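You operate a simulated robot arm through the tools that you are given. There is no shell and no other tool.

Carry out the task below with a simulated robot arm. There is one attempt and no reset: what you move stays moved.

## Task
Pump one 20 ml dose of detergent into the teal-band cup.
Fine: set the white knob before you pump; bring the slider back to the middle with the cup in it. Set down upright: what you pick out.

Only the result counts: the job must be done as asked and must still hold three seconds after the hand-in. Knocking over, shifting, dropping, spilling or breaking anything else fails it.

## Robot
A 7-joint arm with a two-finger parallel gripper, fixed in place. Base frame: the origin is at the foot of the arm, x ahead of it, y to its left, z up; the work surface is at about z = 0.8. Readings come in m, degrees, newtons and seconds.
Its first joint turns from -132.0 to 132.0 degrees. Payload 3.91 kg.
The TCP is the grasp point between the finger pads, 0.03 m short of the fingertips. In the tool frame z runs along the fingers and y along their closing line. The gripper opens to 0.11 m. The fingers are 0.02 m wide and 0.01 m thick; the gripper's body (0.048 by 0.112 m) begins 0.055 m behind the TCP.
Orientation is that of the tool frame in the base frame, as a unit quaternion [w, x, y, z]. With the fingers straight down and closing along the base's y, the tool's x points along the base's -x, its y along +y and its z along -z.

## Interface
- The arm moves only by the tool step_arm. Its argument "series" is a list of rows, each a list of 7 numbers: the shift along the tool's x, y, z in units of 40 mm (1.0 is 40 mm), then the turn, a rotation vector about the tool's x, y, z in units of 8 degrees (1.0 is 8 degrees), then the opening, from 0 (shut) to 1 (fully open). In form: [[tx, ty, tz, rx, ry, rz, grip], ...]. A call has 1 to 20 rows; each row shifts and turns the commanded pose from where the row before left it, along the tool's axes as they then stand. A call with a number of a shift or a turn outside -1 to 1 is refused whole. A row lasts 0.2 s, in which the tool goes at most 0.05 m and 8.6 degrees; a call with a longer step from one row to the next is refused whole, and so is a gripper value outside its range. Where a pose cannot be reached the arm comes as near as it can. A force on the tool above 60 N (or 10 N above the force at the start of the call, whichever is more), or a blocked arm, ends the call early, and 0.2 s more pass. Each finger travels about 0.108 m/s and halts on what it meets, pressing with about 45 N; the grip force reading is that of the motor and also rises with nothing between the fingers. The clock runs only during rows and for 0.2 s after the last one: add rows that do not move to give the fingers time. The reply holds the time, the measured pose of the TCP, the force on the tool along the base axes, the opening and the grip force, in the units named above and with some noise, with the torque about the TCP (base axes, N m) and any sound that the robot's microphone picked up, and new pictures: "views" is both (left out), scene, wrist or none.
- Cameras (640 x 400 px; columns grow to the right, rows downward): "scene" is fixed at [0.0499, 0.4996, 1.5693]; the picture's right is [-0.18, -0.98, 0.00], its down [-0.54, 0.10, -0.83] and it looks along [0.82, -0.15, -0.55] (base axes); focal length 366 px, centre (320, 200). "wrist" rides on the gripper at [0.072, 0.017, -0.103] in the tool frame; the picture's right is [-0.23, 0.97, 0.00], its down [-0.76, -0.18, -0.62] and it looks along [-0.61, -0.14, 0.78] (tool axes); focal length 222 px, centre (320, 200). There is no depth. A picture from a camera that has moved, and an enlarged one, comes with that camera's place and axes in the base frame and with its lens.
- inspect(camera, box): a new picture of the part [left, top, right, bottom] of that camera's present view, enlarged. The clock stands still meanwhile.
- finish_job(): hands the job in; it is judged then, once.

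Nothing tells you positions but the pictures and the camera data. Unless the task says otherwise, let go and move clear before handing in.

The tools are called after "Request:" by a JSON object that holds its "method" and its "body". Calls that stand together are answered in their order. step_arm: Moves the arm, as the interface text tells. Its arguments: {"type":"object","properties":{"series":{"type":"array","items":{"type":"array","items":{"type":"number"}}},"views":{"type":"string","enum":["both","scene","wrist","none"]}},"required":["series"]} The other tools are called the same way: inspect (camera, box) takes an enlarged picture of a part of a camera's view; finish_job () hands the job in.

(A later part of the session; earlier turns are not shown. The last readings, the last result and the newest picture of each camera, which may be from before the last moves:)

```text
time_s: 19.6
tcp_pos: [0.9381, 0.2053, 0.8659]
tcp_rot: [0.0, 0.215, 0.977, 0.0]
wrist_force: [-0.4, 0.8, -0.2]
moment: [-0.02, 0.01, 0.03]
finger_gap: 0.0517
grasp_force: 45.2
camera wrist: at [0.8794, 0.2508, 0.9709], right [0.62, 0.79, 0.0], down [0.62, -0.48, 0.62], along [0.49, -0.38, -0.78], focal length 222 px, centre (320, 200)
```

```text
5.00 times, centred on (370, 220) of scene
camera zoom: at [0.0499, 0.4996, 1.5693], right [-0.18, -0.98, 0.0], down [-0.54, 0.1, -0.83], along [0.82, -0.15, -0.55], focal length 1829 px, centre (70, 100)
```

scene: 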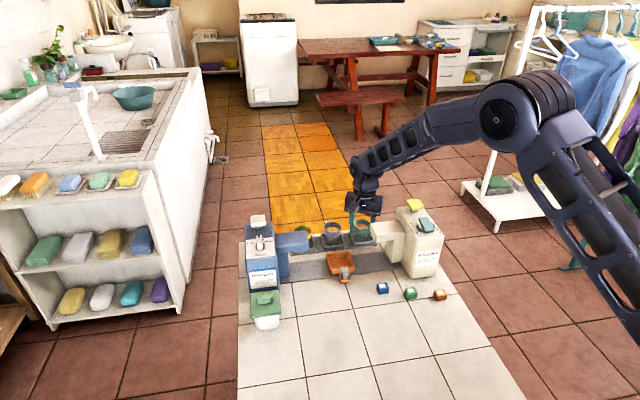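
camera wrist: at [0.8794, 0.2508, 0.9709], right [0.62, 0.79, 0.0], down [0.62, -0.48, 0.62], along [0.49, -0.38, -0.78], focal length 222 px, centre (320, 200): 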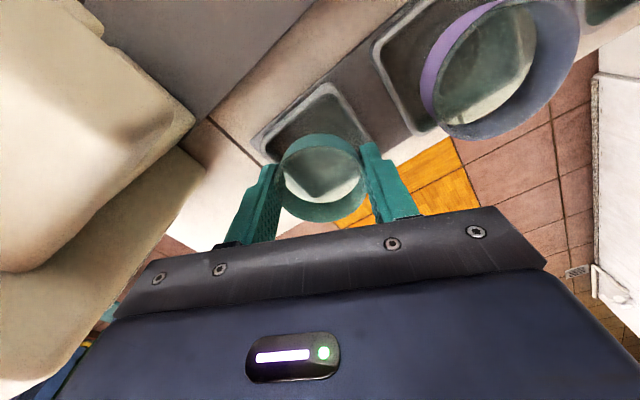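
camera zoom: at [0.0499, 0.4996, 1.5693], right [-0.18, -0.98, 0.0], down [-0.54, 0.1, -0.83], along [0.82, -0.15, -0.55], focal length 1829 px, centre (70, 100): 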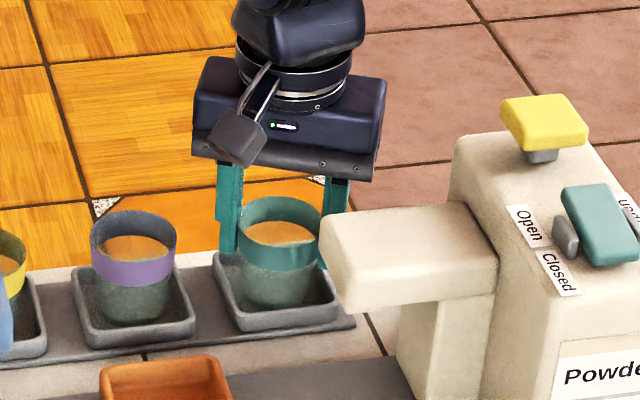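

Request:
{"method": "step_arm", "body": {"series": [[0, 0, -0.3, 0, 0, 0, 0.45], [0, 0, -0.5, 0, 0, 0, 0.45], [0, 0, -0.6, 0, 0, 0, 0.45], [0, 0, -0.6, 0, 0, 0, 0.45], [0, 0, -0.2, 0, 0, 0, 0.45], [0, 0, 0, 0, 0, 0, 0.45]], "views": "both"}}

Request:
{"method": "inspect", "body": {"camera": "scene", "box": [290, 180, 430, 290]}}

```text
time_s: 21.0
tcp_pos: [0.9371, 0.2041, 0.955]
tcp_rot: [-0.001, 0.216, 0.976, 0.0]
wrist_force: [0.6, -0.2, -1.1]
moment: [-0.01, 0.01, 0.04]
finger_gap: 0.0516
grasp_force: 44.9
camera wrist: at [0.879, 0.2505, 1.059], right [0.62, 0.79, 0.0], down [0.62, -0.48, 0.62], along [0.49, -0.38, -0.78], focal length 222 px, centre (320, 200)
```

scene: 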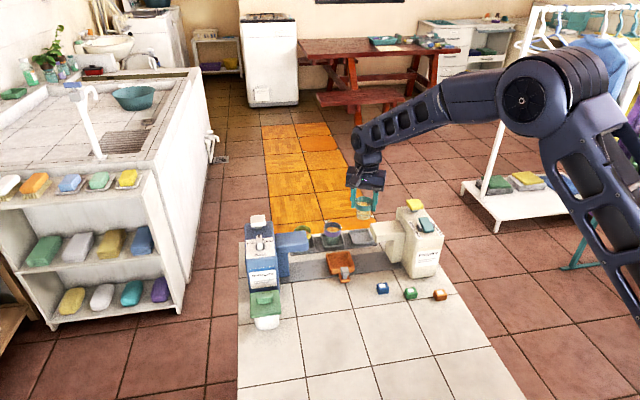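
wrist: 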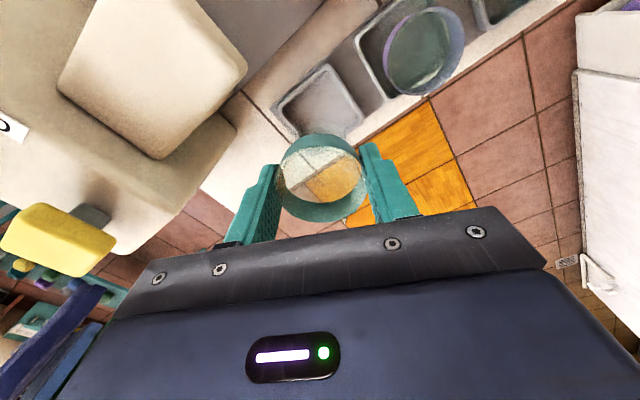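

```text
3.64 times, centred on (360, 235) of scene
camera zoom: at [0.0499, 0.4996, 1.5693], right [-0.18, -0.98, 0.0], down [-0.54, 0.1, -0.83], along [0.82, -0.15, -0.55], focal length 1330 px, centre (174, 73)
```

zoom: 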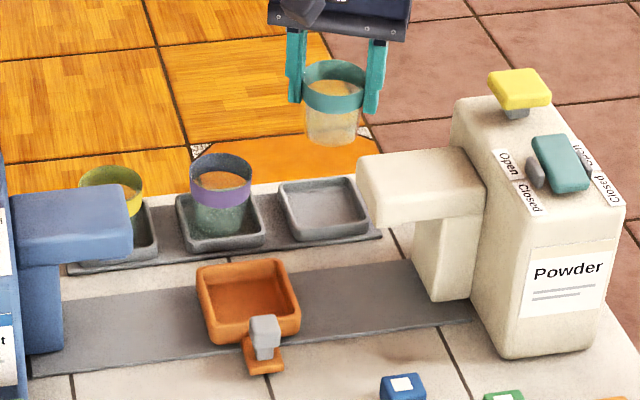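

The cup is held cleanly and upright. I'll move partway so the wrist camera looks almost straight down on the carriage and I can fix its centre.

Request:
{"method": "step_arm", "body": {"series": [[0.55, 0.24, -0.1, 0, 0, 0, 0.45], [0.55, 0.24, 0, 0, 0, 0, 0.45], [0, 0, 0, 0, 0, 0, 0.45]], "views": "wrist"}}

Request:
{"method": "inspect", "body": {"camera": "wrist", "box": [220, 0, 420, 125]}}

```text
time_s: 21.8
tcp_pos: [0.9057, 0.2407, 0.9601]
tcp_rot: [0.0, 0.216, 0.976, 0.0]
wrist_force: [0.9, 0.2, -0.9]
moment: [0.01, 0.02, 0.02]
finger_gap: 0.0518
grasp_force: 45.6
camera wrist: at [0.8475, 0.2866, 1.0641], right [0.62, 0.79, 0.0], down [0.62, -0.48, 0.62], along [0.49, -0.38, -0.78], focal length 222 px, centre (320, 200)
```

wrist: 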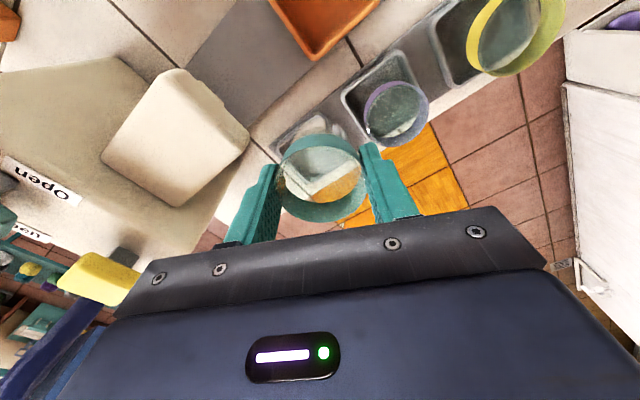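

```text
3.20 times, centred on (320, 62) of wrist
camera zoom: at [0.8475, 0.2866, 1.0641], right [0.62, 0.79, 0.0], down [0.62, -0.48, 0.62], along [0.49, -0.38, -0.78], focal length 711 px, centre (320, 640)
```

zoom: 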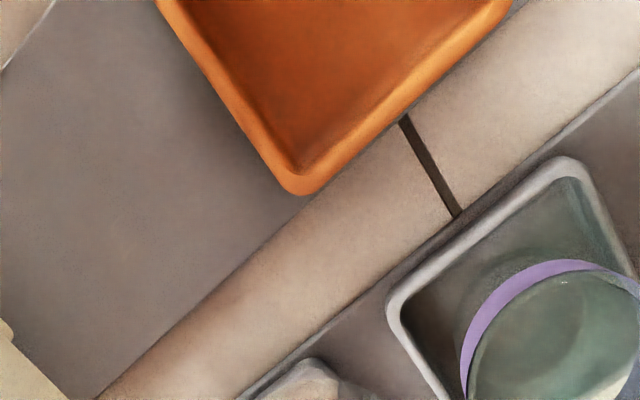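

Request:
{"method": "step_arm", "body": {"series": [[0.787, 0.18, 0, 0, 0, 0, 0.45], [0.787, 0.18, 0, 0, 0, 0, 0.45], [0.787, 0.18, 0, 0, 0, 0, 0.45], [0, 0, 0, 0, 0, 0, 0.45], [0, 0, 0, 0, 0, 0, 0.45]], "views": "both"}}

Request:
{"method": "inspect", "body": {"camera": "wrist", "box": [220, 40, 420, 165]}}

Request:
{"method": "inspect", "body": {"camera": "scene", "box": [290, 190, 390, 290]}}

```text
time_s: 23.0
tcp_pos: [0.8283, 0.3023, 0.9607]
tcp_rot: [0.001, 0.216, 0.976, 0.0]
wrist_force: [0.3, 0.3, -0.2]
moment: [-0.03, -0.01, -0.03]
finger_gap: 0.0518
grasp_force: 45.0
camera wrist: at [0.7713, 0.3473, 1.0638], right [0.62, 0.79, 0.0], down [0.62, -0.48, 0.62], along [0.49, -0.38, -0.78], focal length 222 px, centre (320, 200)
```

scene: 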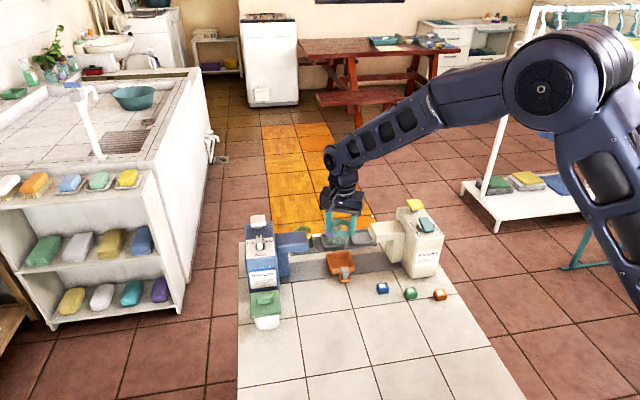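
wrist: 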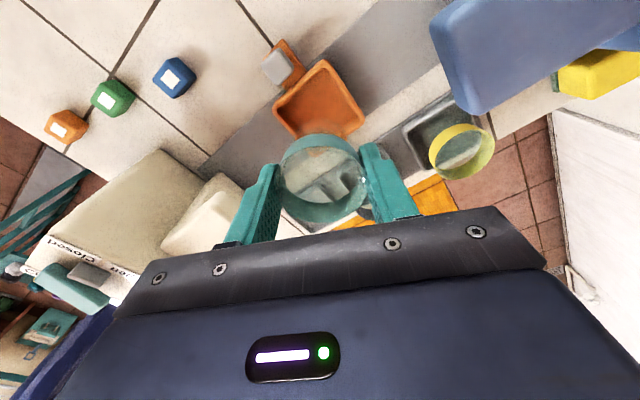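

```text
3.20 times, centred on (320, 102) of wrist
camera zoom: at [0.7713, 0.3473, 1.0638], right [0.62, 0.79, 0.0], down [0.62, -0.48, 0.62], along [0.49, -0.38, -0.78], focal length 711 px, centre (320, 512)
```

zoom: 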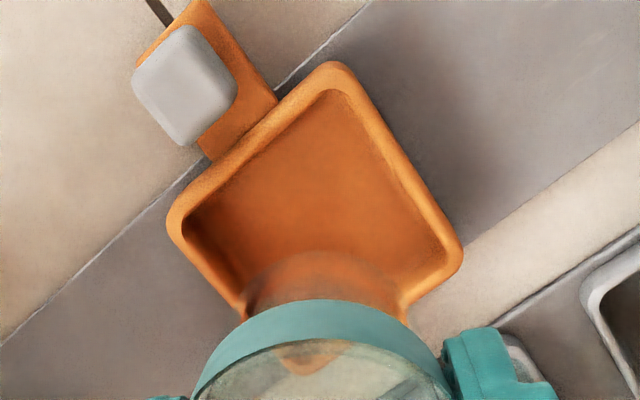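

```text
4.00 times, centred on (340, 240) of scene
camera zoom: at [0.0499, 0.4996, 1.5693], right [-0.18, -0.98, 0.0], down [-0.54, 0.1, -0.83], along [0.82, -0.15, -0.55], focal length 1463 px, centre (240, 40)
```

zoom: 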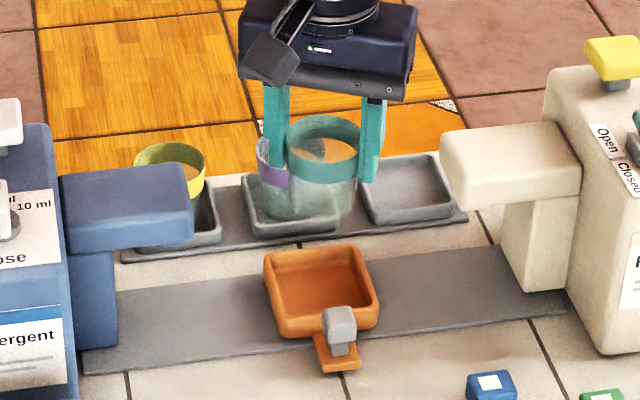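

The tool axis is within about 1 mm of the carriage centre. I lower the cup toward the carriage floor.

Request:
{"method": "step_arm", "body": {"series": [[0, 0, 0.5, 0, 0, 0, 0.45], [0, 0, 0.6, 0, 0, 0, 0.45], [0, 0, 0.5, 0, 0, 0, 0.45], [0, 0, 0.3, 0, 0, 0, 0.45], [0, 0, 0.15, 0, 0, 0, 0.45], [0, 0, 0, 0, 0, 0, 0.45]], "views": "both"}}

Request:
{"method": "inspect", "body": {"camera": "scene", "box": [290, 190, 390, 290]}}

```text
time_s: 24.4
tcp_pos: [0.8295, 0.2991, 0.8777]
tcp_rot: [0.0, 0.215, 0.977, 0.0]
wrist_force: [-0.3, -0.3, 0.7]
moment: [0.01, -0.03, 0.0]
finger_gap: 0.0518
grasp_force: 45.0
camera wrist: at [0.7718, 0.3456, 0.9824], right [0.62, 0.79, 0.0], down [0.62, -0.48, 0.62], along [0.49, -0.38, -0.78], focal length 222 px, centre (320, 200)
```

scene: 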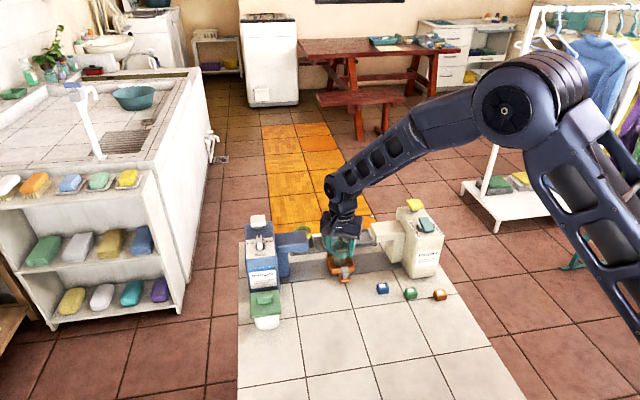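
wrist: 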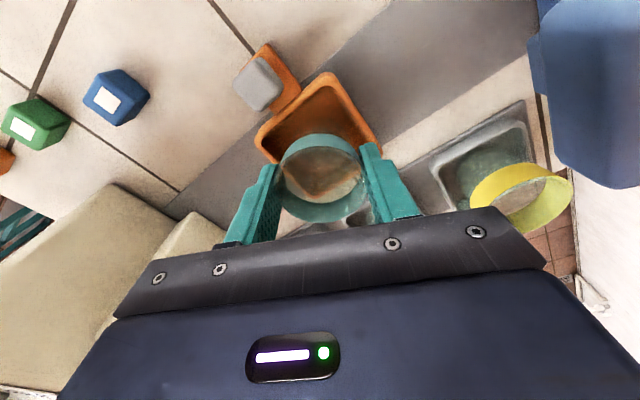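

```text
4.00 times, centred on (340, 240) of scene
camera zoom: at [0.0499, 0.4996, 1.5693], right [-0.18, -0.98, 0.0], down [-0.54, 0.1, -0.83], along [0.82, -0.15, -0.55], focal length 1463 px, centre (240, 40)
```

zoom: 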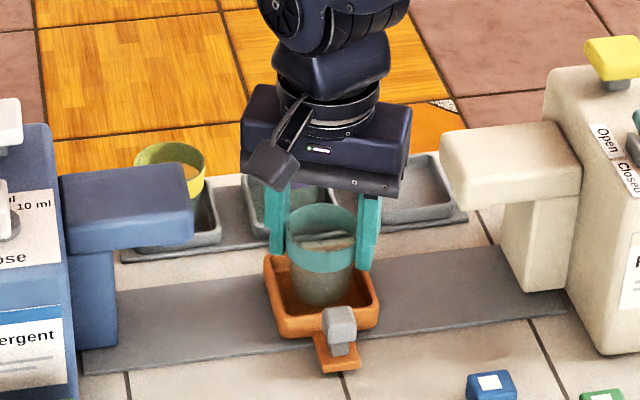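

Request:
{"method": "step_arm", "body": {"series": [[0, 0, 0.06, 0, 0, 0, 0.45], [0, 0, 0.06, 0, 0, 0, 0.45], [0, 0, 0, 0, 0, 0, 0.45]], "views": "none"}}

```text
time_s: 25.2
tcp_pos: [0.8288, 0.3016, 0.8734]
tcp_rot: [0.0, 0.215, 0.977, 0.0]
wrist_force: [-0.8, -0.2, 0.0]
moment: [-0.01, -0.01, 0.01]
finger_gap: 0.052
grasp_force: 45.6
```

Request:
{"method": "step_arm", "body": {"series": [[0, 0, 0.05, 0, 0, 0, 0.45], [0, 0, 0, 0, 0, 0, 0.45]], "views": "none"}}

Request:
{"method": "step_arm", "body": {"series": [[0, 0, 0.05, 0, 0, 0, 0.45], [0, 0, 0, 0, 0, 0, 0.45]], "views": "none"}}

```text
time_s: 25.8
tcp_pos: [0.8294, 0.3, 0.8713]
tcp_rot: [0.0, 0.216, 0.976, 0.0]
wrist_force: [-1.1, -1.4, 6.3]
moment: [-0.05, 0.07, 0.0]
finger_gap: 0.0516
grasp_force: 44.7
```

```text
time_s: 26.4
tcp_pos: [0.8292, 0.3009, 0.8707]
tcp_rot: [0.001, 0.215, 0.977, 0.001]
wrist_force: [-2.0, 0.8, 29.6]
moment: [0.01, 0.14, 0.02]
finger_gap: 0.0516
grasp_force: 44.9
```

Contact at TCP z≈0.871, so the cup is on the carriage floor. I'll ease off the push, release, and rise straight up.

Request:
{"method": "step_arm", "body": {"series": [[0, 0, -0.05, 0, 0, 0, 0.45], [0, 0, 0, 0, 0, 0, 0.5], [0, 0, 0, 0, 0, 0, 0.6], [0, 0, 0, 0, 0, 0, 0.7], [0, 0, 0, 0, 0, 0, 0.7], [0, 0, -0.4, 0, 0, 0, 0.7], [0, 0, -0.7, 0, 0, 0, 0.7], [0, 0, -0.9, 0, 0, 0, 0.7], [0, 0, -0.9, 0, 0, 0, 0.7], [0, 0, 0, 0, 0, 0, 0.7]], "views": "both"}}

Request:
{"method": "inspect", "body": {"camera": "scene", "box": [290, 190, 390, 290]}}

Request:
{"method": "inspect", "body": {"camera": "wrist", "box": [220, 30, 420, 155]}}

```text
time_s: 28.6
tcp_pos: [0.828, 0.2993, 0.9878]
tcp_rot: [0.0, 0.216, 0.976, 0.0]
wrist_force: [-0.4, -0.6, -0.3]
moment: [-0.03, 0.03, 0.01]
finger_gap: 0.077
grasp_force: 0.0
camera wrist: at [0.7706, 0.3443, 1.0916], right [0.62, 0.79, 0.0], down [0.62, -0.48, 0.62], along [0.49, -0.38, -0.78], focal length 222 px, centre (320, 200)
```

scene: 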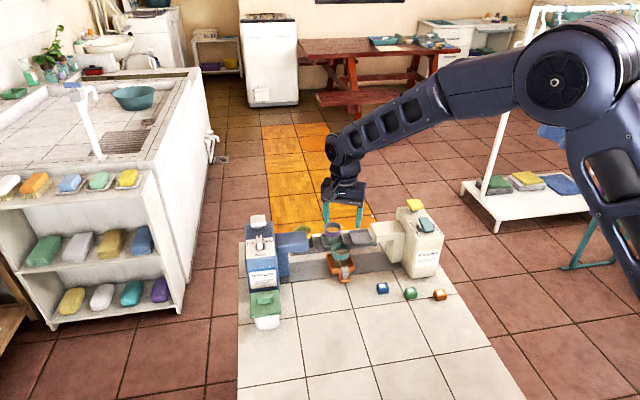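
wrist: 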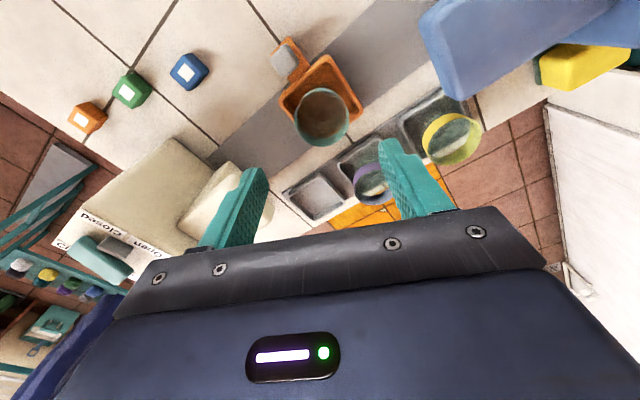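

```text
4.00 times, centred on (340, 240) of scene
camera zoom: at [0.0499, 0.4996, 1.5693], right [-0.18, -0.98, 0.0], down [-0.54, 0.1, -0.83], along [0.82, -0.15, -0.55], focal length 1463 px, centre (240, 40)
```

zoom: 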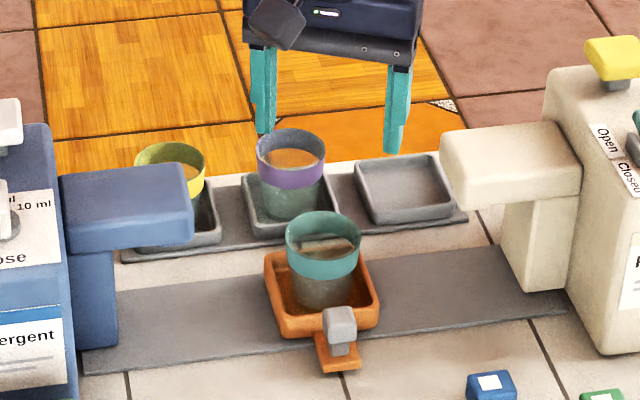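

```text
3.20 times, centred on (320, 92) of wrist
camera zoom: at [0.7706, 0.3443, 1.0916], right [0.62, 0.79, 0.0], down [0.62, -0.48, 0.62], along [0.49, -0.38, -0.78], focal length 711 px, centre (320, 544)
```

zoom: 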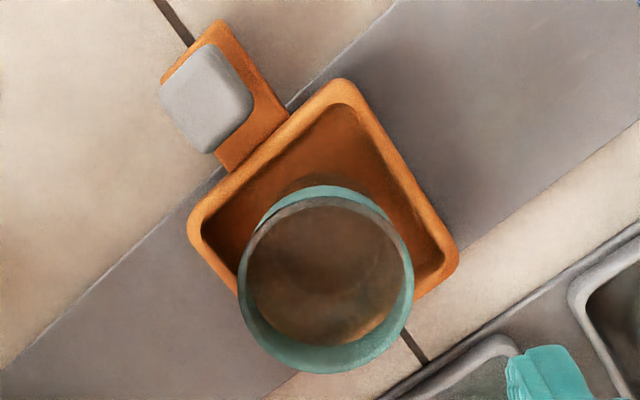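

The cup stands upright in the carriage. To push the slider handle without the hand touching the dispenser or the container, I'll use closed fingers as a pusher, turned so the camera faces −y and tilted forward. First I move clear and reorient.

Request:
{"method": "step_arm", "body": {"series": [[0, 0, -0.8, 0, 0, 0, 0.7], [0.46, -0.753, -0.4, 0, 0, 0, 0.7], [0.46, -0.753, -0.4, 0, 0, 0, 0.5], [0.46, -0.753, -0.2, 0, 0, 0, 0.3], [0, 0, 0, 0, 0, -0.958, 0.1], [0, 0, 0, 0, 0, -0.958, 0], [0, 0, 0, 0, 0, -0.958, 0], [0, 0, 0, 0, 0, -0.958, 0], [0, 0, 0, 0, 0, -0.958, 0], [0, 0, 0, 0, 0, -0.958, 0], [0, 0, 0, 0, 0, -0.958, 0], [0, 0, 0, 0, 0, -0.958, 0], [0, 0, 0, 0, 0, -0.958, 0], [0, 0, 0, 0, 0, -0.958, 0], [0, 0, 0, 0, 0, -0.958, 0], [0, 0, 0, 0, 0, -0.958, 0], [0, 0, 0, 0, 0, -0.958, 0], [0, 0, 0, 0, 0, -0.958, 0], [0, 0, 0, 0, 0, -0.958, 0], [0, 0, 0, 0, 0, 0, 0]], "views": "both"}}

```text
time_s: 32.8
tcp_pos: [0.7417, 0.2409, 1.0585]
tcp_rot: [0.001, -0.707, 0.707, 0.0]
wrist_force: [-0.1, 0.5, -0.5]
moment: [0.03, -0.02, 0.01]
finger_gap: 0.0
grasp_force: 37.6
camera wrist: at [0.7253, 0.1687, 1.1625], right [-0.97, 0.23, 0.0], down [0.18, 0.76, 0.62], along [0.14, 0.61, -0.78], focal length 222 px, centre (320, 200)
```

scene: 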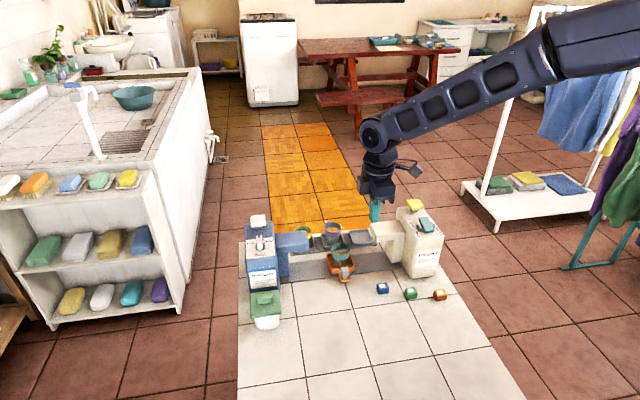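
wrist: 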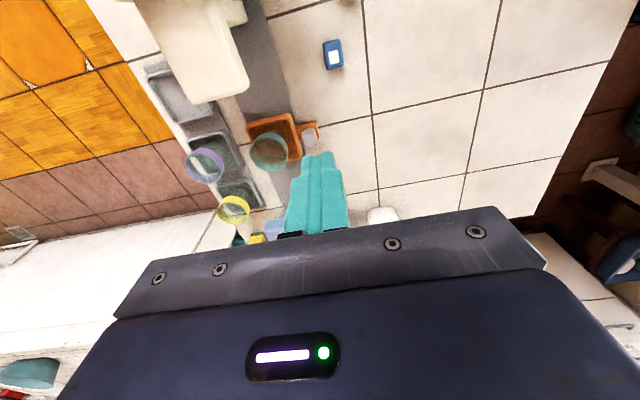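

Request:
{"method": "step_arm", "body": {"series": [[0, 0, 0, 0.875, 0, 0, 0], [0, 0, 0, 0.875, 0, 0, 0], [0, 0, 0, 0.875, 0, 0, 0], [0, 0, 0, 0.875, 0, 0, 0], [0, 0, 0, 0.875, 0, 0, 0], [0, 0, 0, 0, 0, 0, 0]], "views": "both"}}

Request:
{"method": "inspect", "body": {"camera": "wrist", "box": [180, 60, 440, 220]}}

Request:
{"method": "inspect", "body": {"camera": "scene", "box": [300, 190, 420, 290]}}

```text
time_s: 34.2
tcp_pos: [0.7418, 0.2416, 1.0591]
tcp_rot: [-0.213, 0.675, -0.674, 0.212]
wrist_force: [0.7, 0.5, -0.5]
moment: [-0.02, 0.02, -0.01]
finger_gap: 0.0004
grasp_force: 38.5
camera wrist: at [0.6684, 0.1694, 1.134], right [-0.8, 0.23, -0.56], down [-0.21, 0.76, 0.61], along [0.57, 0.61, -0.56], focal length 222 px, centre (320, 200)
```

scene: 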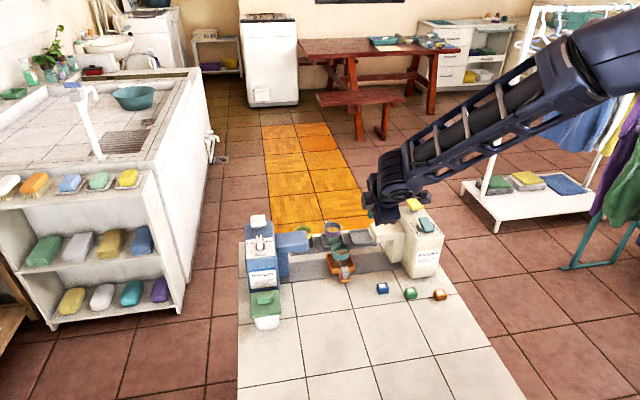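
wrist: 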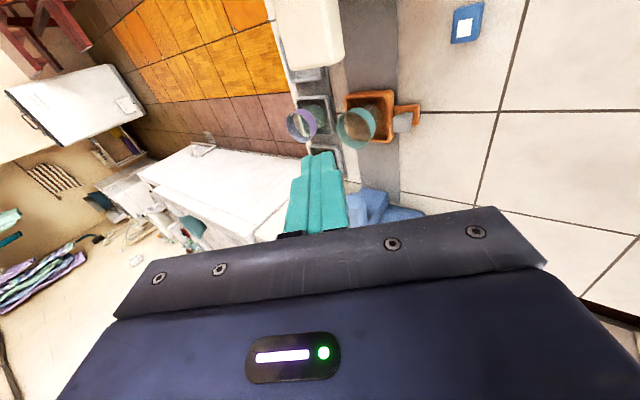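

```text
2.46 times, centred on (310, 140) of wrist
camera zoom: at [0.6684, 0.1694, 1.134], right [-0.8, 0.23, -0.56], down [-0.21, 0.76, 0.61], along [0.57, 0.61, -0.56], focal length 547 px, centre (345, 348)
```

zoom: 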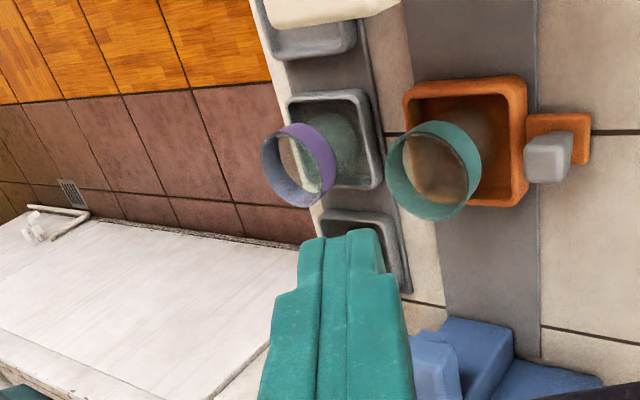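

```text
4.00 times, centred on (360, 240) of scene
camera zoom: at [0.0499, 0.4996, 1.5693], right [-0.18, -0.98, 0.0], down [-0.54, 0.1, -0.83], along [0.82, -0.15, -0.55], focal length 1463 px, centre (160, 40)
```

zoom: 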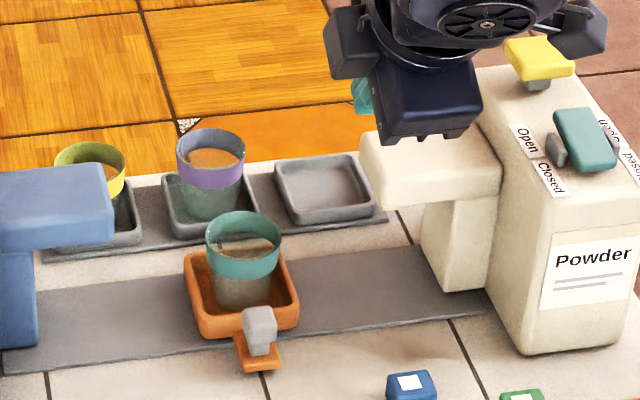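

Request:
{"method": "step_arm", "body": {"series": [[-0.51, -0.352, 0.247, 0, 0, 0, 0], [0, 0.5736, 0.819, 0, 0, 0, 0], [0, 0.5736, 0.819, 0, 0, 0, 0], [0, 0.5736, 0.819, 0, 0, 0, 0], [0, 0.5736, 0.819, 0, 0, 0, 0], [0, 0, 0, 0, 0, 0, 0]], "views": "both"}}

Request:
{"method": "inspect", "body": {"camera": "wrist", "box": [240, 60, 480, 220]}}

Request:
{"method": "inspect", "body": {"camera": "scene", "box": [300, 210, 420, 300]}}

```text
time_s: 35.6
tcp_pos: [0.7589, 0.2637, 0.8988]
tcp_rot: [0.213, -0.674, 0.674, -0.213]
wrist_force: [-0.3, 0.4, 0.2]
moment: [-0.02, -0.02, 0.01]
finger_gap: 0.0001
grasp_force: 37.7
camera wrist: at [0.6864, 0.19, 0.9746], right [-0.8, 0.23, -0.56], down [-0.21, 0.76, 0.61], along [0.56, 0.61, -0.56], focal length 222 px, centre (320, 200)
```

scene: 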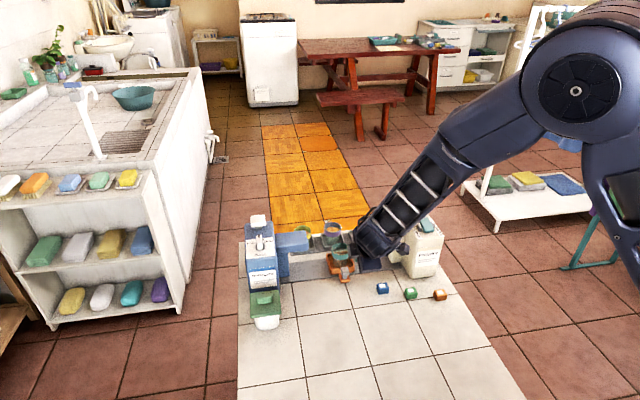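
wrist: 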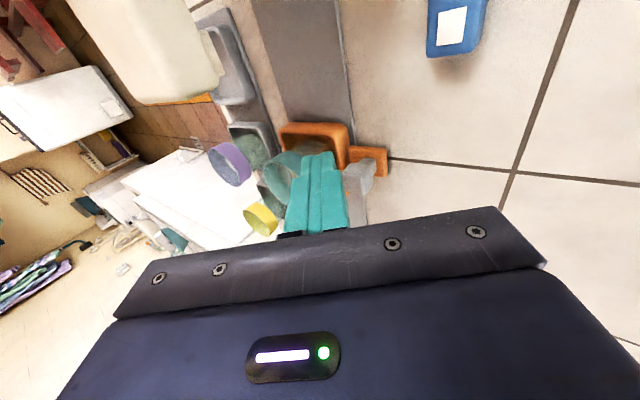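

```text
2.50 times, centred on (360, 140) of wrist
camera zoom: at [0.6864, 0.19, 0.9746], right [-0.8, 0.23, -0.56], down [-0.21, 0.76, 0.61], along [0.56, 0.61, -0.56], focal length 555 px, centre (220, 350)
```

zoom: 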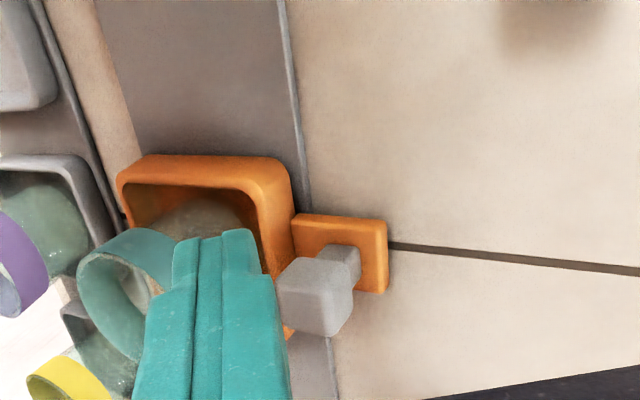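

```text
4.44 times, centred on (360, 255) of scene
camera zoom: at [0.0499, 0.4996, 1.5693], right [-0.18, -0.98, 0.0], down [-0.54, 0.1, -0.83], along [0.82, -0.15, -0.55], focal length 1626 px, centre (142, -44)
```

zoom: 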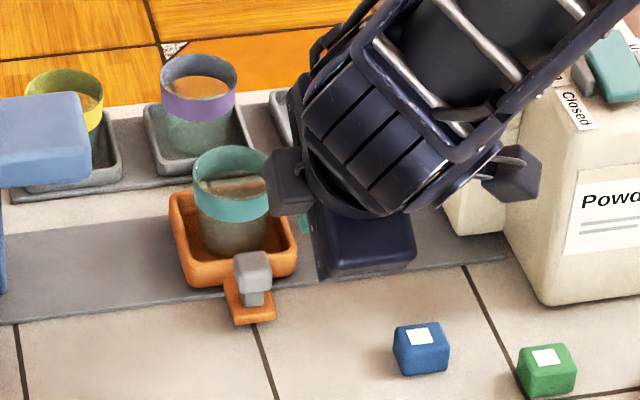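

Request:
{"method": "step_arm", "body": {"series": [[0, 0.31, 0.443, 0, 0, 0, 0], [0, 0.31, 0.443, 0, 0, 0, 0], [0, 0, 0, 0, 0, 0, 0]], "views": "both"}}

Request:
{"method": "inspect", "body": {"camera": "wrist", "box": [240, 80, 480, 230]}}

Request:
{"method": "inspect", "body": {"camera": "scene", "box": [300, 210, 420, 300]}}

```text
time_s: 36.4
tcp_pos: [0.7596, 0.2631, 0.8546]
tcp_rot: [0.213, -0.674, 0.674, -0.213]
wrist_force: [0.4, 0.3, -0.1]
moment: [0.01, 0.01, -0.01]
finger_gap: 0.0001
grasp_force: 37.3
camera wrist: at [0.6874, 0.1892, 0.9306], right [-0.8, 0.23, -0.56], down [-0.21, 0.76, 0.61], along [0.56, 0.61, -0.56], focal length 222 px, centre (320, 200)
```

scene: 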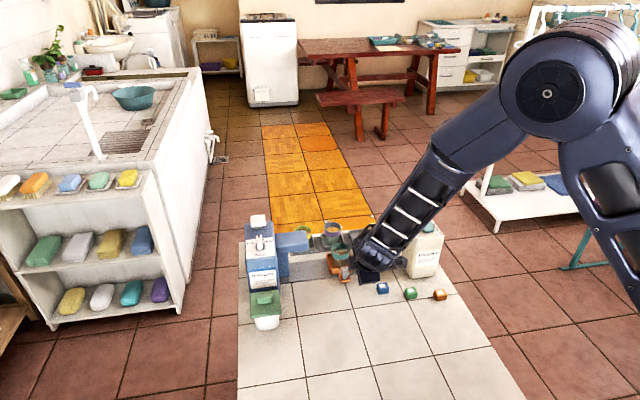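
wrist: 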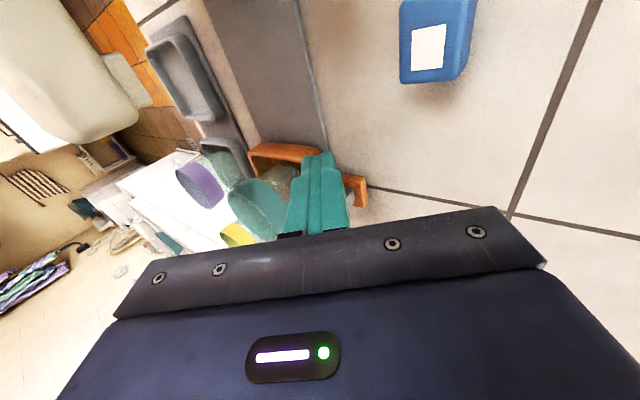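

```text
2.67 times, centred on (360, 155) of wrist
camera zoom: at [0.6874, 0.1892, 0.9306], right [-0.8, 0.23, -0.56], down [-0.21, 0.76, 0.61], along [0.56, 0.61, -0.56], focal length 592 px, centre (213, 320)
```

zoom: 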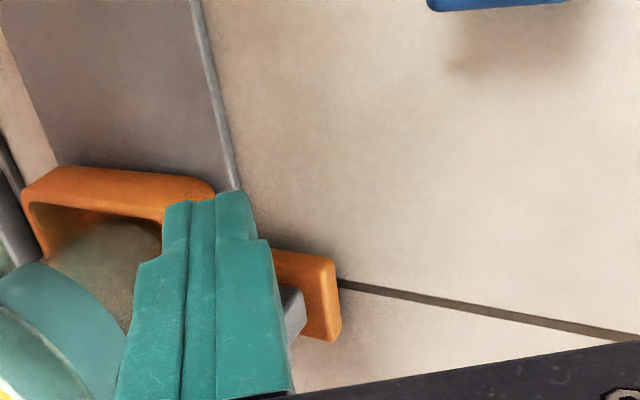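

```text
4.44 times, centred on (360, 255) of scene
camera zoom: at [0.0499, 0.4996, 1.5693], right [-0.18, -0.98, 0.0], down [-0.54, 0.1, -0.83], along [0.82, -0.15, -0.55], focal length 1626 px, centre (142, -44)
```

zoom: 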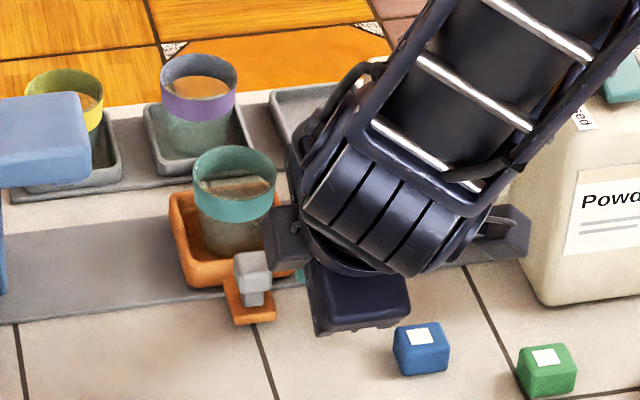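

Request:
{"method": "step_arm", "body": {"series": [[-0.2, 0, 0, 0, 0, 0, 0], [-0.2, 0, 0, 0, 0, 0, 0], [-0.15, 0, 0, 0, 0, 0, 0], [-0.15, 0, 0, 0, 0, 0, 0], [-0.15, 0, 0, 0, 0, 0, 0], [0, 0, 0, 0, 0, 0, 0]], "views": "both"}}

Request:
{"method": "inspect", "body": {"camera": "wrist", "box": [240, 80, 480, 230]}}

Request:
{"method": "inspect", "body": {"camera": "scene", "box": [280, 210, 400, 300]}}

```text
time_s: 37.8
tcp_pos: [0.7577, 0.2966, 0.8552]
tcp_rot: [-0.213, 0.674, -0.674, 0.213]
wrist_force: [0.1, -0.3, 0.0]
moment: [0.0, 0.0, 0.0]
finger_gap: 0.0
grasp_force: 38.3
camera wrist: at [0.6858, 0.2242, 0.931], right [-0.8, 0.23, -0.56], down [-0.21, 0.76, 0.61], along [0.56, 0.61, -0.56], focal length 222 px, centre (320, 200)
```

scene: 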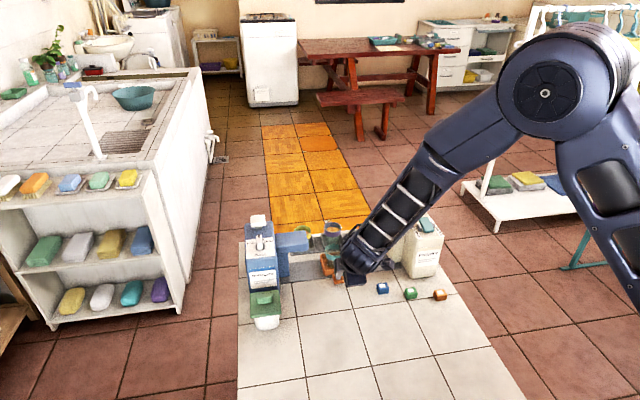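
wrist: 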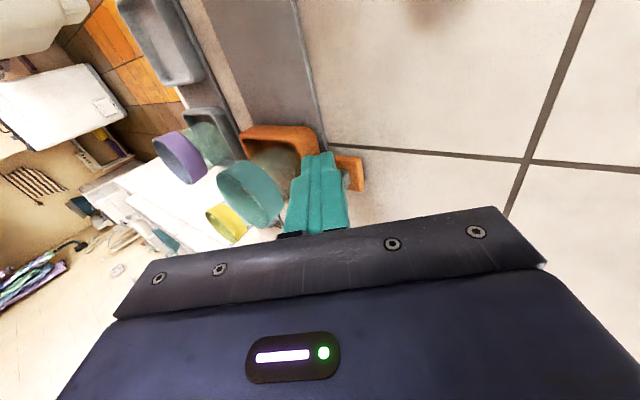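

```text
2.67 times, centred on (360, 155) of wrist
camera zoom: at [0.6858, 0.2242, 0.931], right [-0.8, 0.23, -0.56], down [-0.21, 0.76, 0.61], along [0.56, 0.61, -0.56], focal length 592 px, centre (213, 320)
```

zoom: 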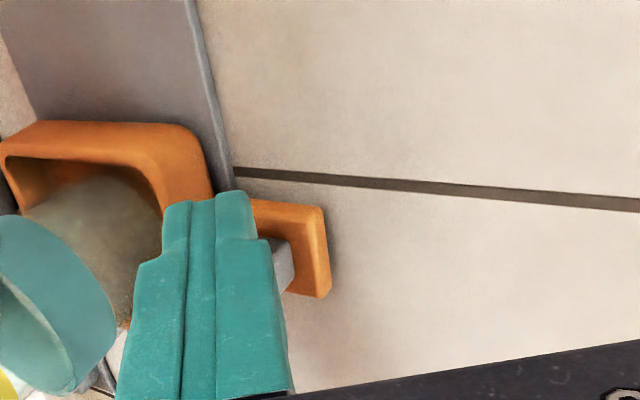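

```text
4.44 times, centred on (340, 255) of scene
camera zoom: at [0.0499, 0.4996, 1.5693], right [-0.18, -0.98, 0.0], down [-0.54, 0.1, -0.83], along [0.82, -0.15, -0.55], focal length 1626 px, centre (231, -44)
```

zoom: 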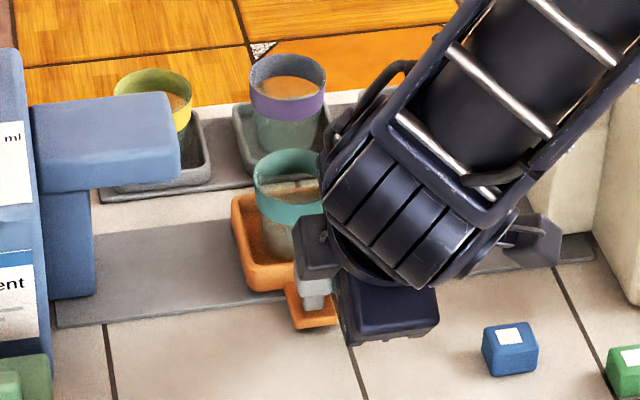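

The carriage slides freely with the handle. I keep pushing smoothly toward the detergent nozzle, which I place at y≈0.41.

Request:
{"method": "step_arm", "body": {"series": [[-0.15, 0, 0, 0, 0, 0, 0], [-0.25, 0, 0, 0, 0, 0, 0], [-0.25, 0, 0, 0, 0, 0, 0], [-0.25, 0, 0, 0, 0, 0, 0], [-0.25, 0, 0, 0, 0, 0, 0], [-0.25, 0, 0, 0, 0, 0, 0], [-0.25, 0, 0, 0, 0, 0, 0], [-0.15, 0, 0, 0, 0, 0, 0], [0, 0, 0, 0, 0, 0, 0]], "views": "both"}}

Request:
{"method": "inspect", "body": {"camera": "wrist", "box": [200, 80, 440, 230]}}

Request:
{"method": "inspect", "body": {"camera": "scene", "box": [260, 210, 380, 300]}}

```text
time_s: 39.8
tcp_pos: [0.7592, 0.3689, 0.8566]
tcp_rot: [0.213, -0.674, 0.675, -0.212]
wrist_force: [0.4, 0.5, -0.1]
moment: [-0.01, 0.02, 0.0]
finger_gap: 0.0
grasp_force: 37.5
camera wrist: at [0.6857, 0.296, 0.9324], right [-0.8, 0.23, -0.56], down [-0.21, 0.76, 0.61], along [0.56, 0.61, -0.56], focal length 222 px, centre (320, 200)
```

scene: 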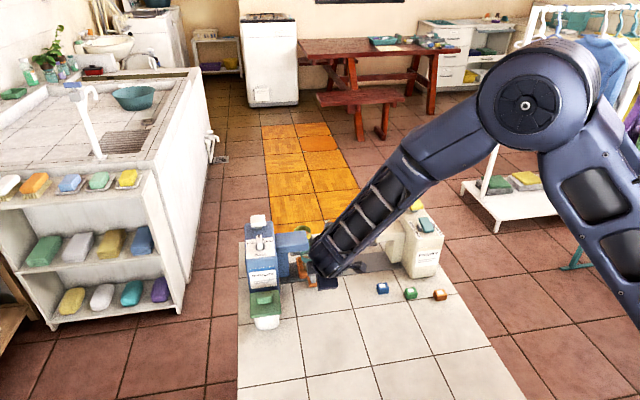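
wrist: 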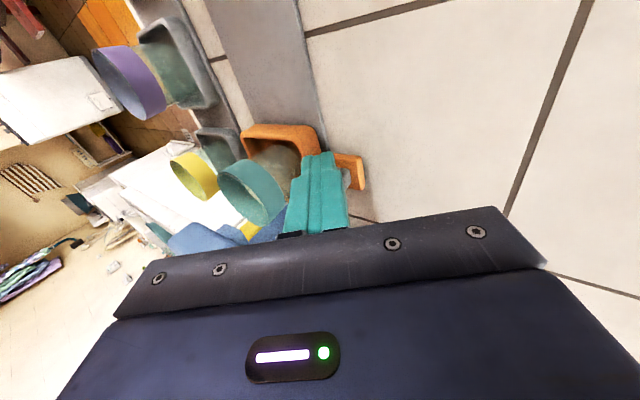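

```text
2.67 times, centred on (320, 155) of wrist
camera zoom: at [0.6857, 0.296, 0.9324], right [-0.8, 0.23, -0.56], down [-0.21, 0.76, 0.61], along [0.56, 0.61, -0.56], focal length 592 px, centre (320, 320)
```

zoom: 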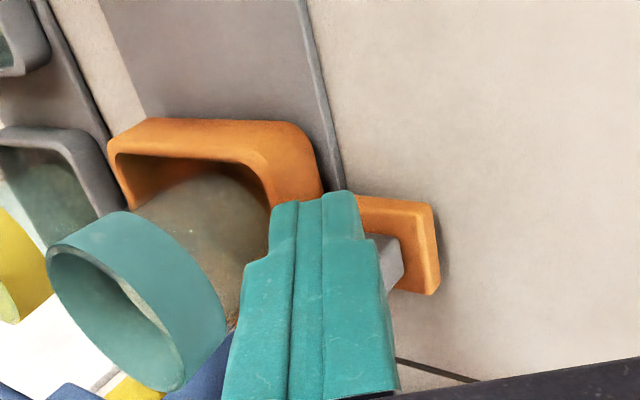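

```text
4.44 times, centred on (320, 255) of scene
camera zoom: at [0.0499, 0.4996, 1.5693], right [-0.18, -0.98, 0.0], down [-0.54, 0.1, -0.83], along [0.82, -0.15, -0.55], focal length 1626 px, centre (320, -44)
```

zoom: 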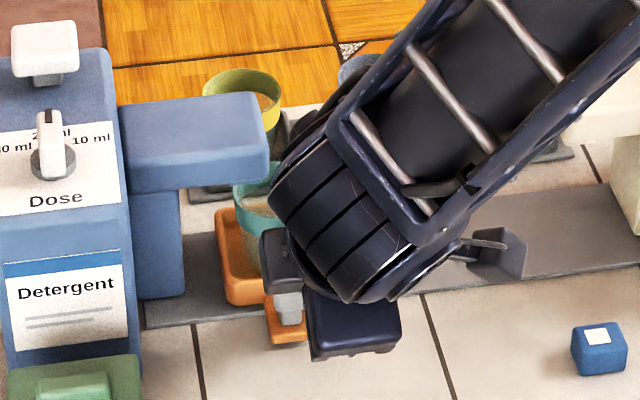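

Request:
{"method": "step_arm", "body": {"series": [[-0.12, 0, 0, 0, 0, 0, 0], [-0.15, 0, 0, 0, 0, 0, 0], [-0.13, 0, 0, 0, 0, 0, 0], [0, 0, 0, 0, 0, 0, 0]], "views": "both"}}

Request:
{"method": "inspect", "body": {"camera": "scene", "box": [260, 210, 360, 290]}}

Request:
{"method": "inspect", "body": {"camera": "wrist", "box": [180, 80, 420, 240]}}

```text
time_s: 40.8
tcp_pos: [0.7585, 0.3838, 0.8549]
tcp_rot: [-0.213, 0.675, -0.674, 0.213]
wrist_force: [0.2, 0.2, -0.5]
moment: [0.02, -0.03, -0.03]
finger_gap: 0.0
grasp_force: 37.8
camera wrist: at [0.686, 0.3114, 0.931], right [-0.8, 0.23, -0.56], down [-0.21, 0.76, 0.61], along [0.56, 0.61, -0.56], focal length 222 px, centre (320, 200)
```

scene: 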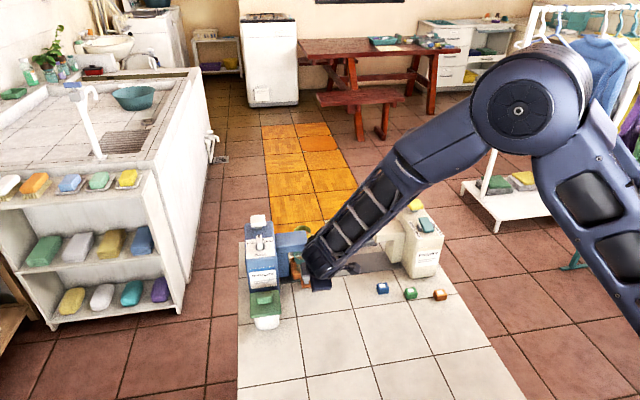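
wrist: 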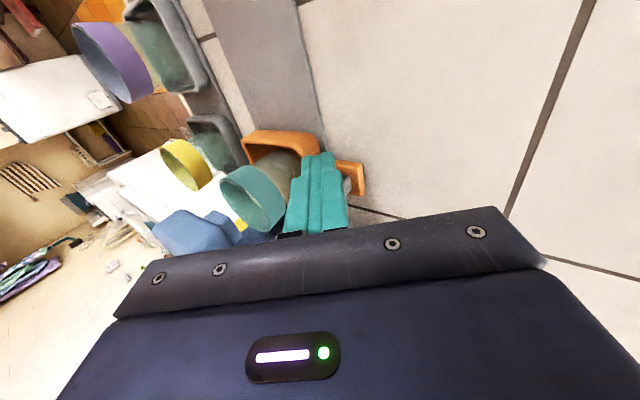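

```text
5.00 times, centred on (310, 250) of scene
camera zoom: at [0.0499, 0.4996, 1.5693], right [-0.18, -0.98, 0.0], down [-0.54, 0.1, -0.83], along [0.82, -0.15, -0.55], focal length 1829 px, centre (370, -50)
```

zoom: 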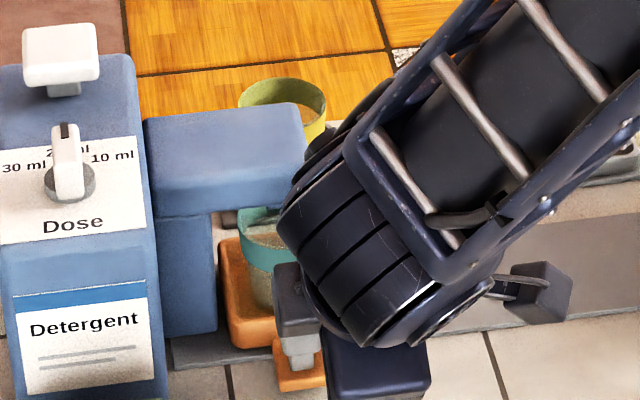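

```text
2.50 times, centred on (300, 160) of wrist
camera zoom: at [0.686, 0.3114, 0.931], right [-0.8, 0.23, -0.56], down [-0.21, 0.76, 0.61], along [0.56, 0.61, -0.56], focal length 555 px, centre (370, 300)
```

zoom: 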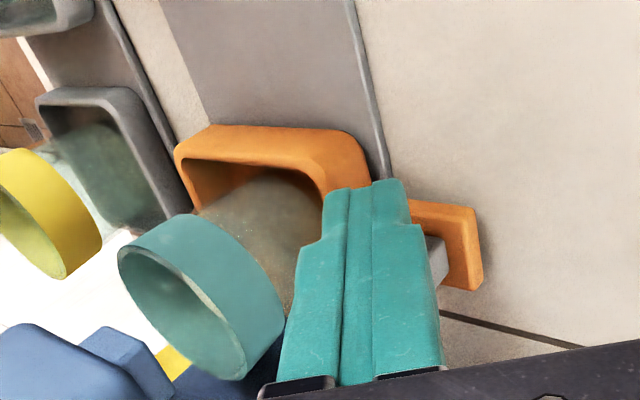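

Request:
{"method": "step_arm", "body": {"series": [[-0.08, 0, 0, 0, 0, 0, 0], [-0.08, 0, 0, 0, 0, 0, 0], [0, 0, 0, 0, 0, 0, 0]], "views": "scene"}}

Request:
{"method": "inspect", "body": {"camera": "scene", "box": [270, 220, 330, 290]}}

```text
time_s: 41.6
tcp_pos: [0.7587, 0.3894, 0.8557]
tcp_rot: [0.212, -0.674, 0.674, -0.213]
wrist_force: [-1.7, -11.7, 0.8]
moment: [-0.13, 0.06, -0.01]
finger_gap: 0.0
grasp_force: 38.0
```

scene: 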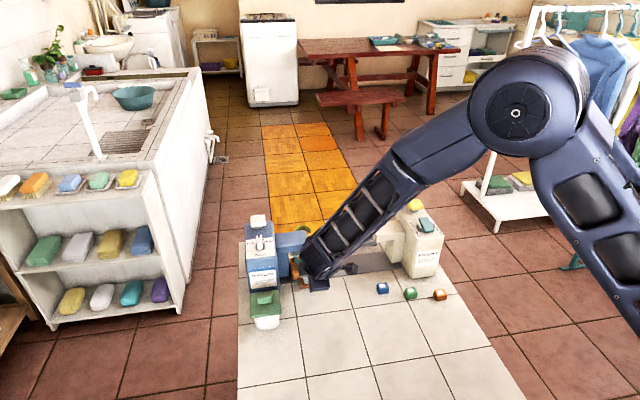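

```text
5.71 times, centred on (300, 255) of scene
camera zoom: at [0.0499, 0.4996, 1.5693], right [-0.18, -0.98, 0.0], down [-0.54, 0.1, -0.83], along [0.82, -0.15, -0.55], focal length 2090 px, centre (434, -114)
```

zoom: 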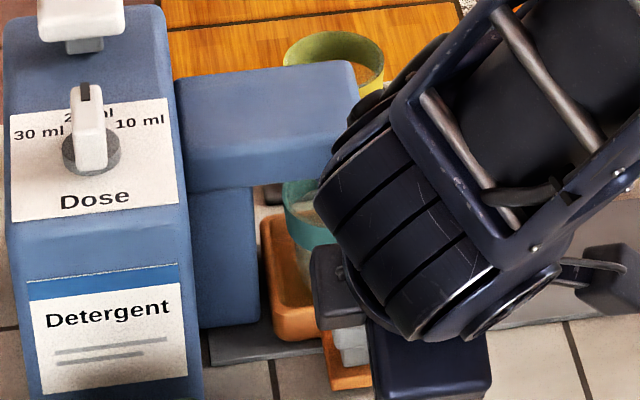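

Request:
{"method": "inspect", "body": {"camera": "wrist", "box": [180, 80, 420, 240]}}

Request:
{"method": "step_arm", "body": {"series": [[0.05, 0, 0, 0, 0, 0, 0], [0.2, 0, 0, 0, 0, 0, 0], [0.3, 0, 0, 0, 0, 0, 0], [0, 0, 0, 0, 0, 0, 0]], "views": "both"}}

Request:
{"method": "inspect", "body": {"camera": "wrist", "box": [180, 80, 420, 240]}}

Request:
{"method": "inspect", "body": {"camera": "scene", "box": [270, 220, 330, 290]}}

```text
2.50 times, centred on (300, 160) of wrist
camera zoom: at [0.6861, 0.3166, 0.9308], right [-0.8, 0.23, -0.56], down [-0.21, 0.76, 0.61], along [0.57, 0.6, -0.56], focal length 555 px, centre (370, 300)
```

zoom: 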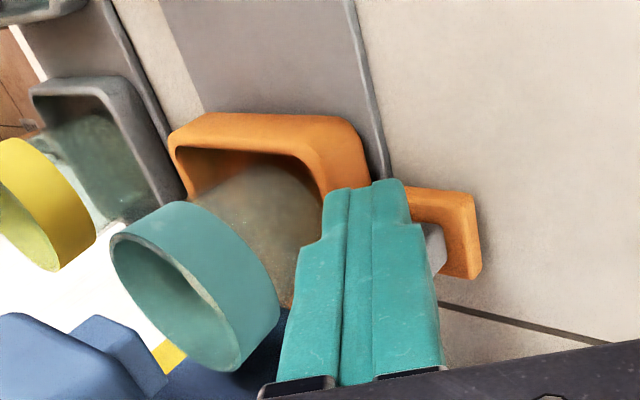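

```text
time_s: 42.6
tcp_pos: [0.7575, 0.3689, 0.8548]
tcp_rot: [0.213, -0.674, 0.675, -0.213]
wrist_force: [0.6, 0.2, 0.0]
moment: [0.03, -0.02, 0.0]
finger_gap: 0.0
grasp_force: 37.9
camera wrist: at [0.6862, 0.2963, 0.9307], right [-0.8, 0.23, -0.56], down [-0.21, 0.76, 0.61], along [0.56, 0.61, -0.56], focal length 222 px, centre (320, 200)
```

scene: 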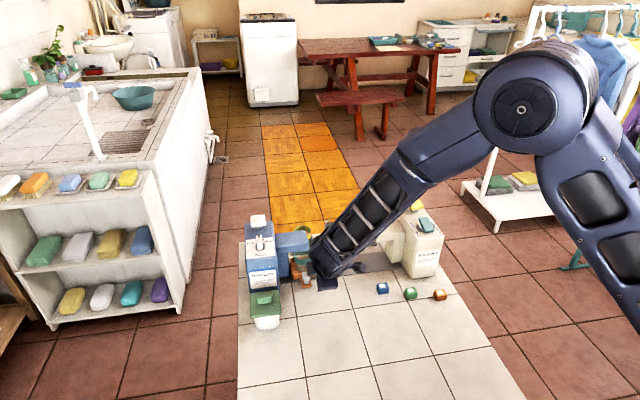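
wrist: 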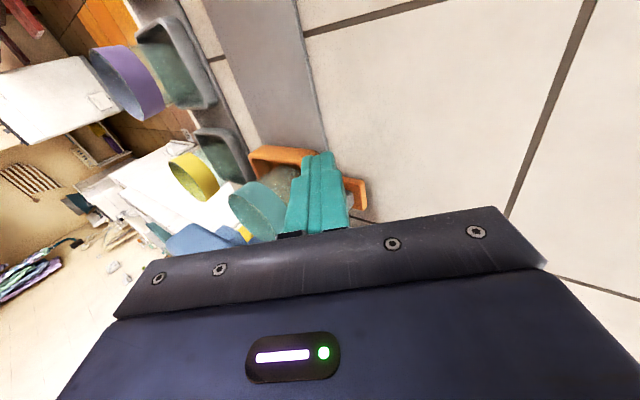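

```text
2.50 times, centred on (300, 160) of wrist
camera zoom: at [0.6862, 0.2963, 0.9307], right [-0.8, 0.23, -0.56], down [-0.21, 0.76, 0.61], along [0.56, 0.61, -0.56], focal length 555 px, centre (370, 300)
```

zoom: 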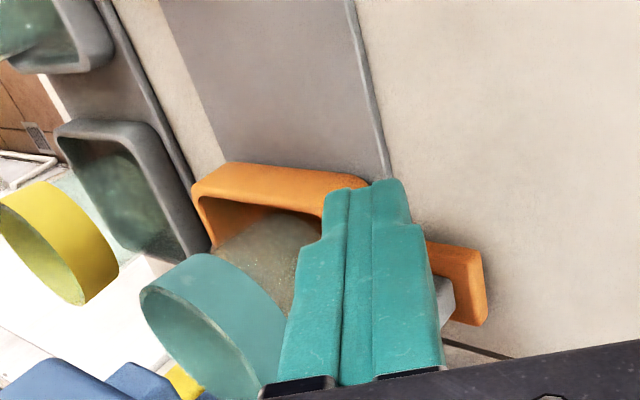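

```text
5.71 times, centred on (300, 255) of scene
camera zoom: at [0.0499, 0.4996, 1.5693], right [-0.18, -0.98, 0.0], down [-0.54, 0.1, -0.83], along [0.82, -0.15, -0.55], focal length 2090 px, centre (434, -114)
```

zoom: 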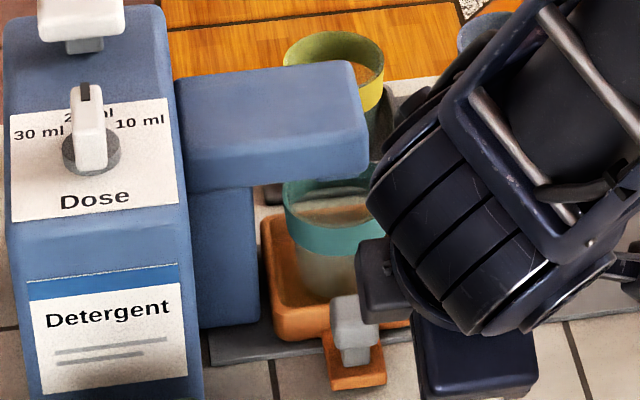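

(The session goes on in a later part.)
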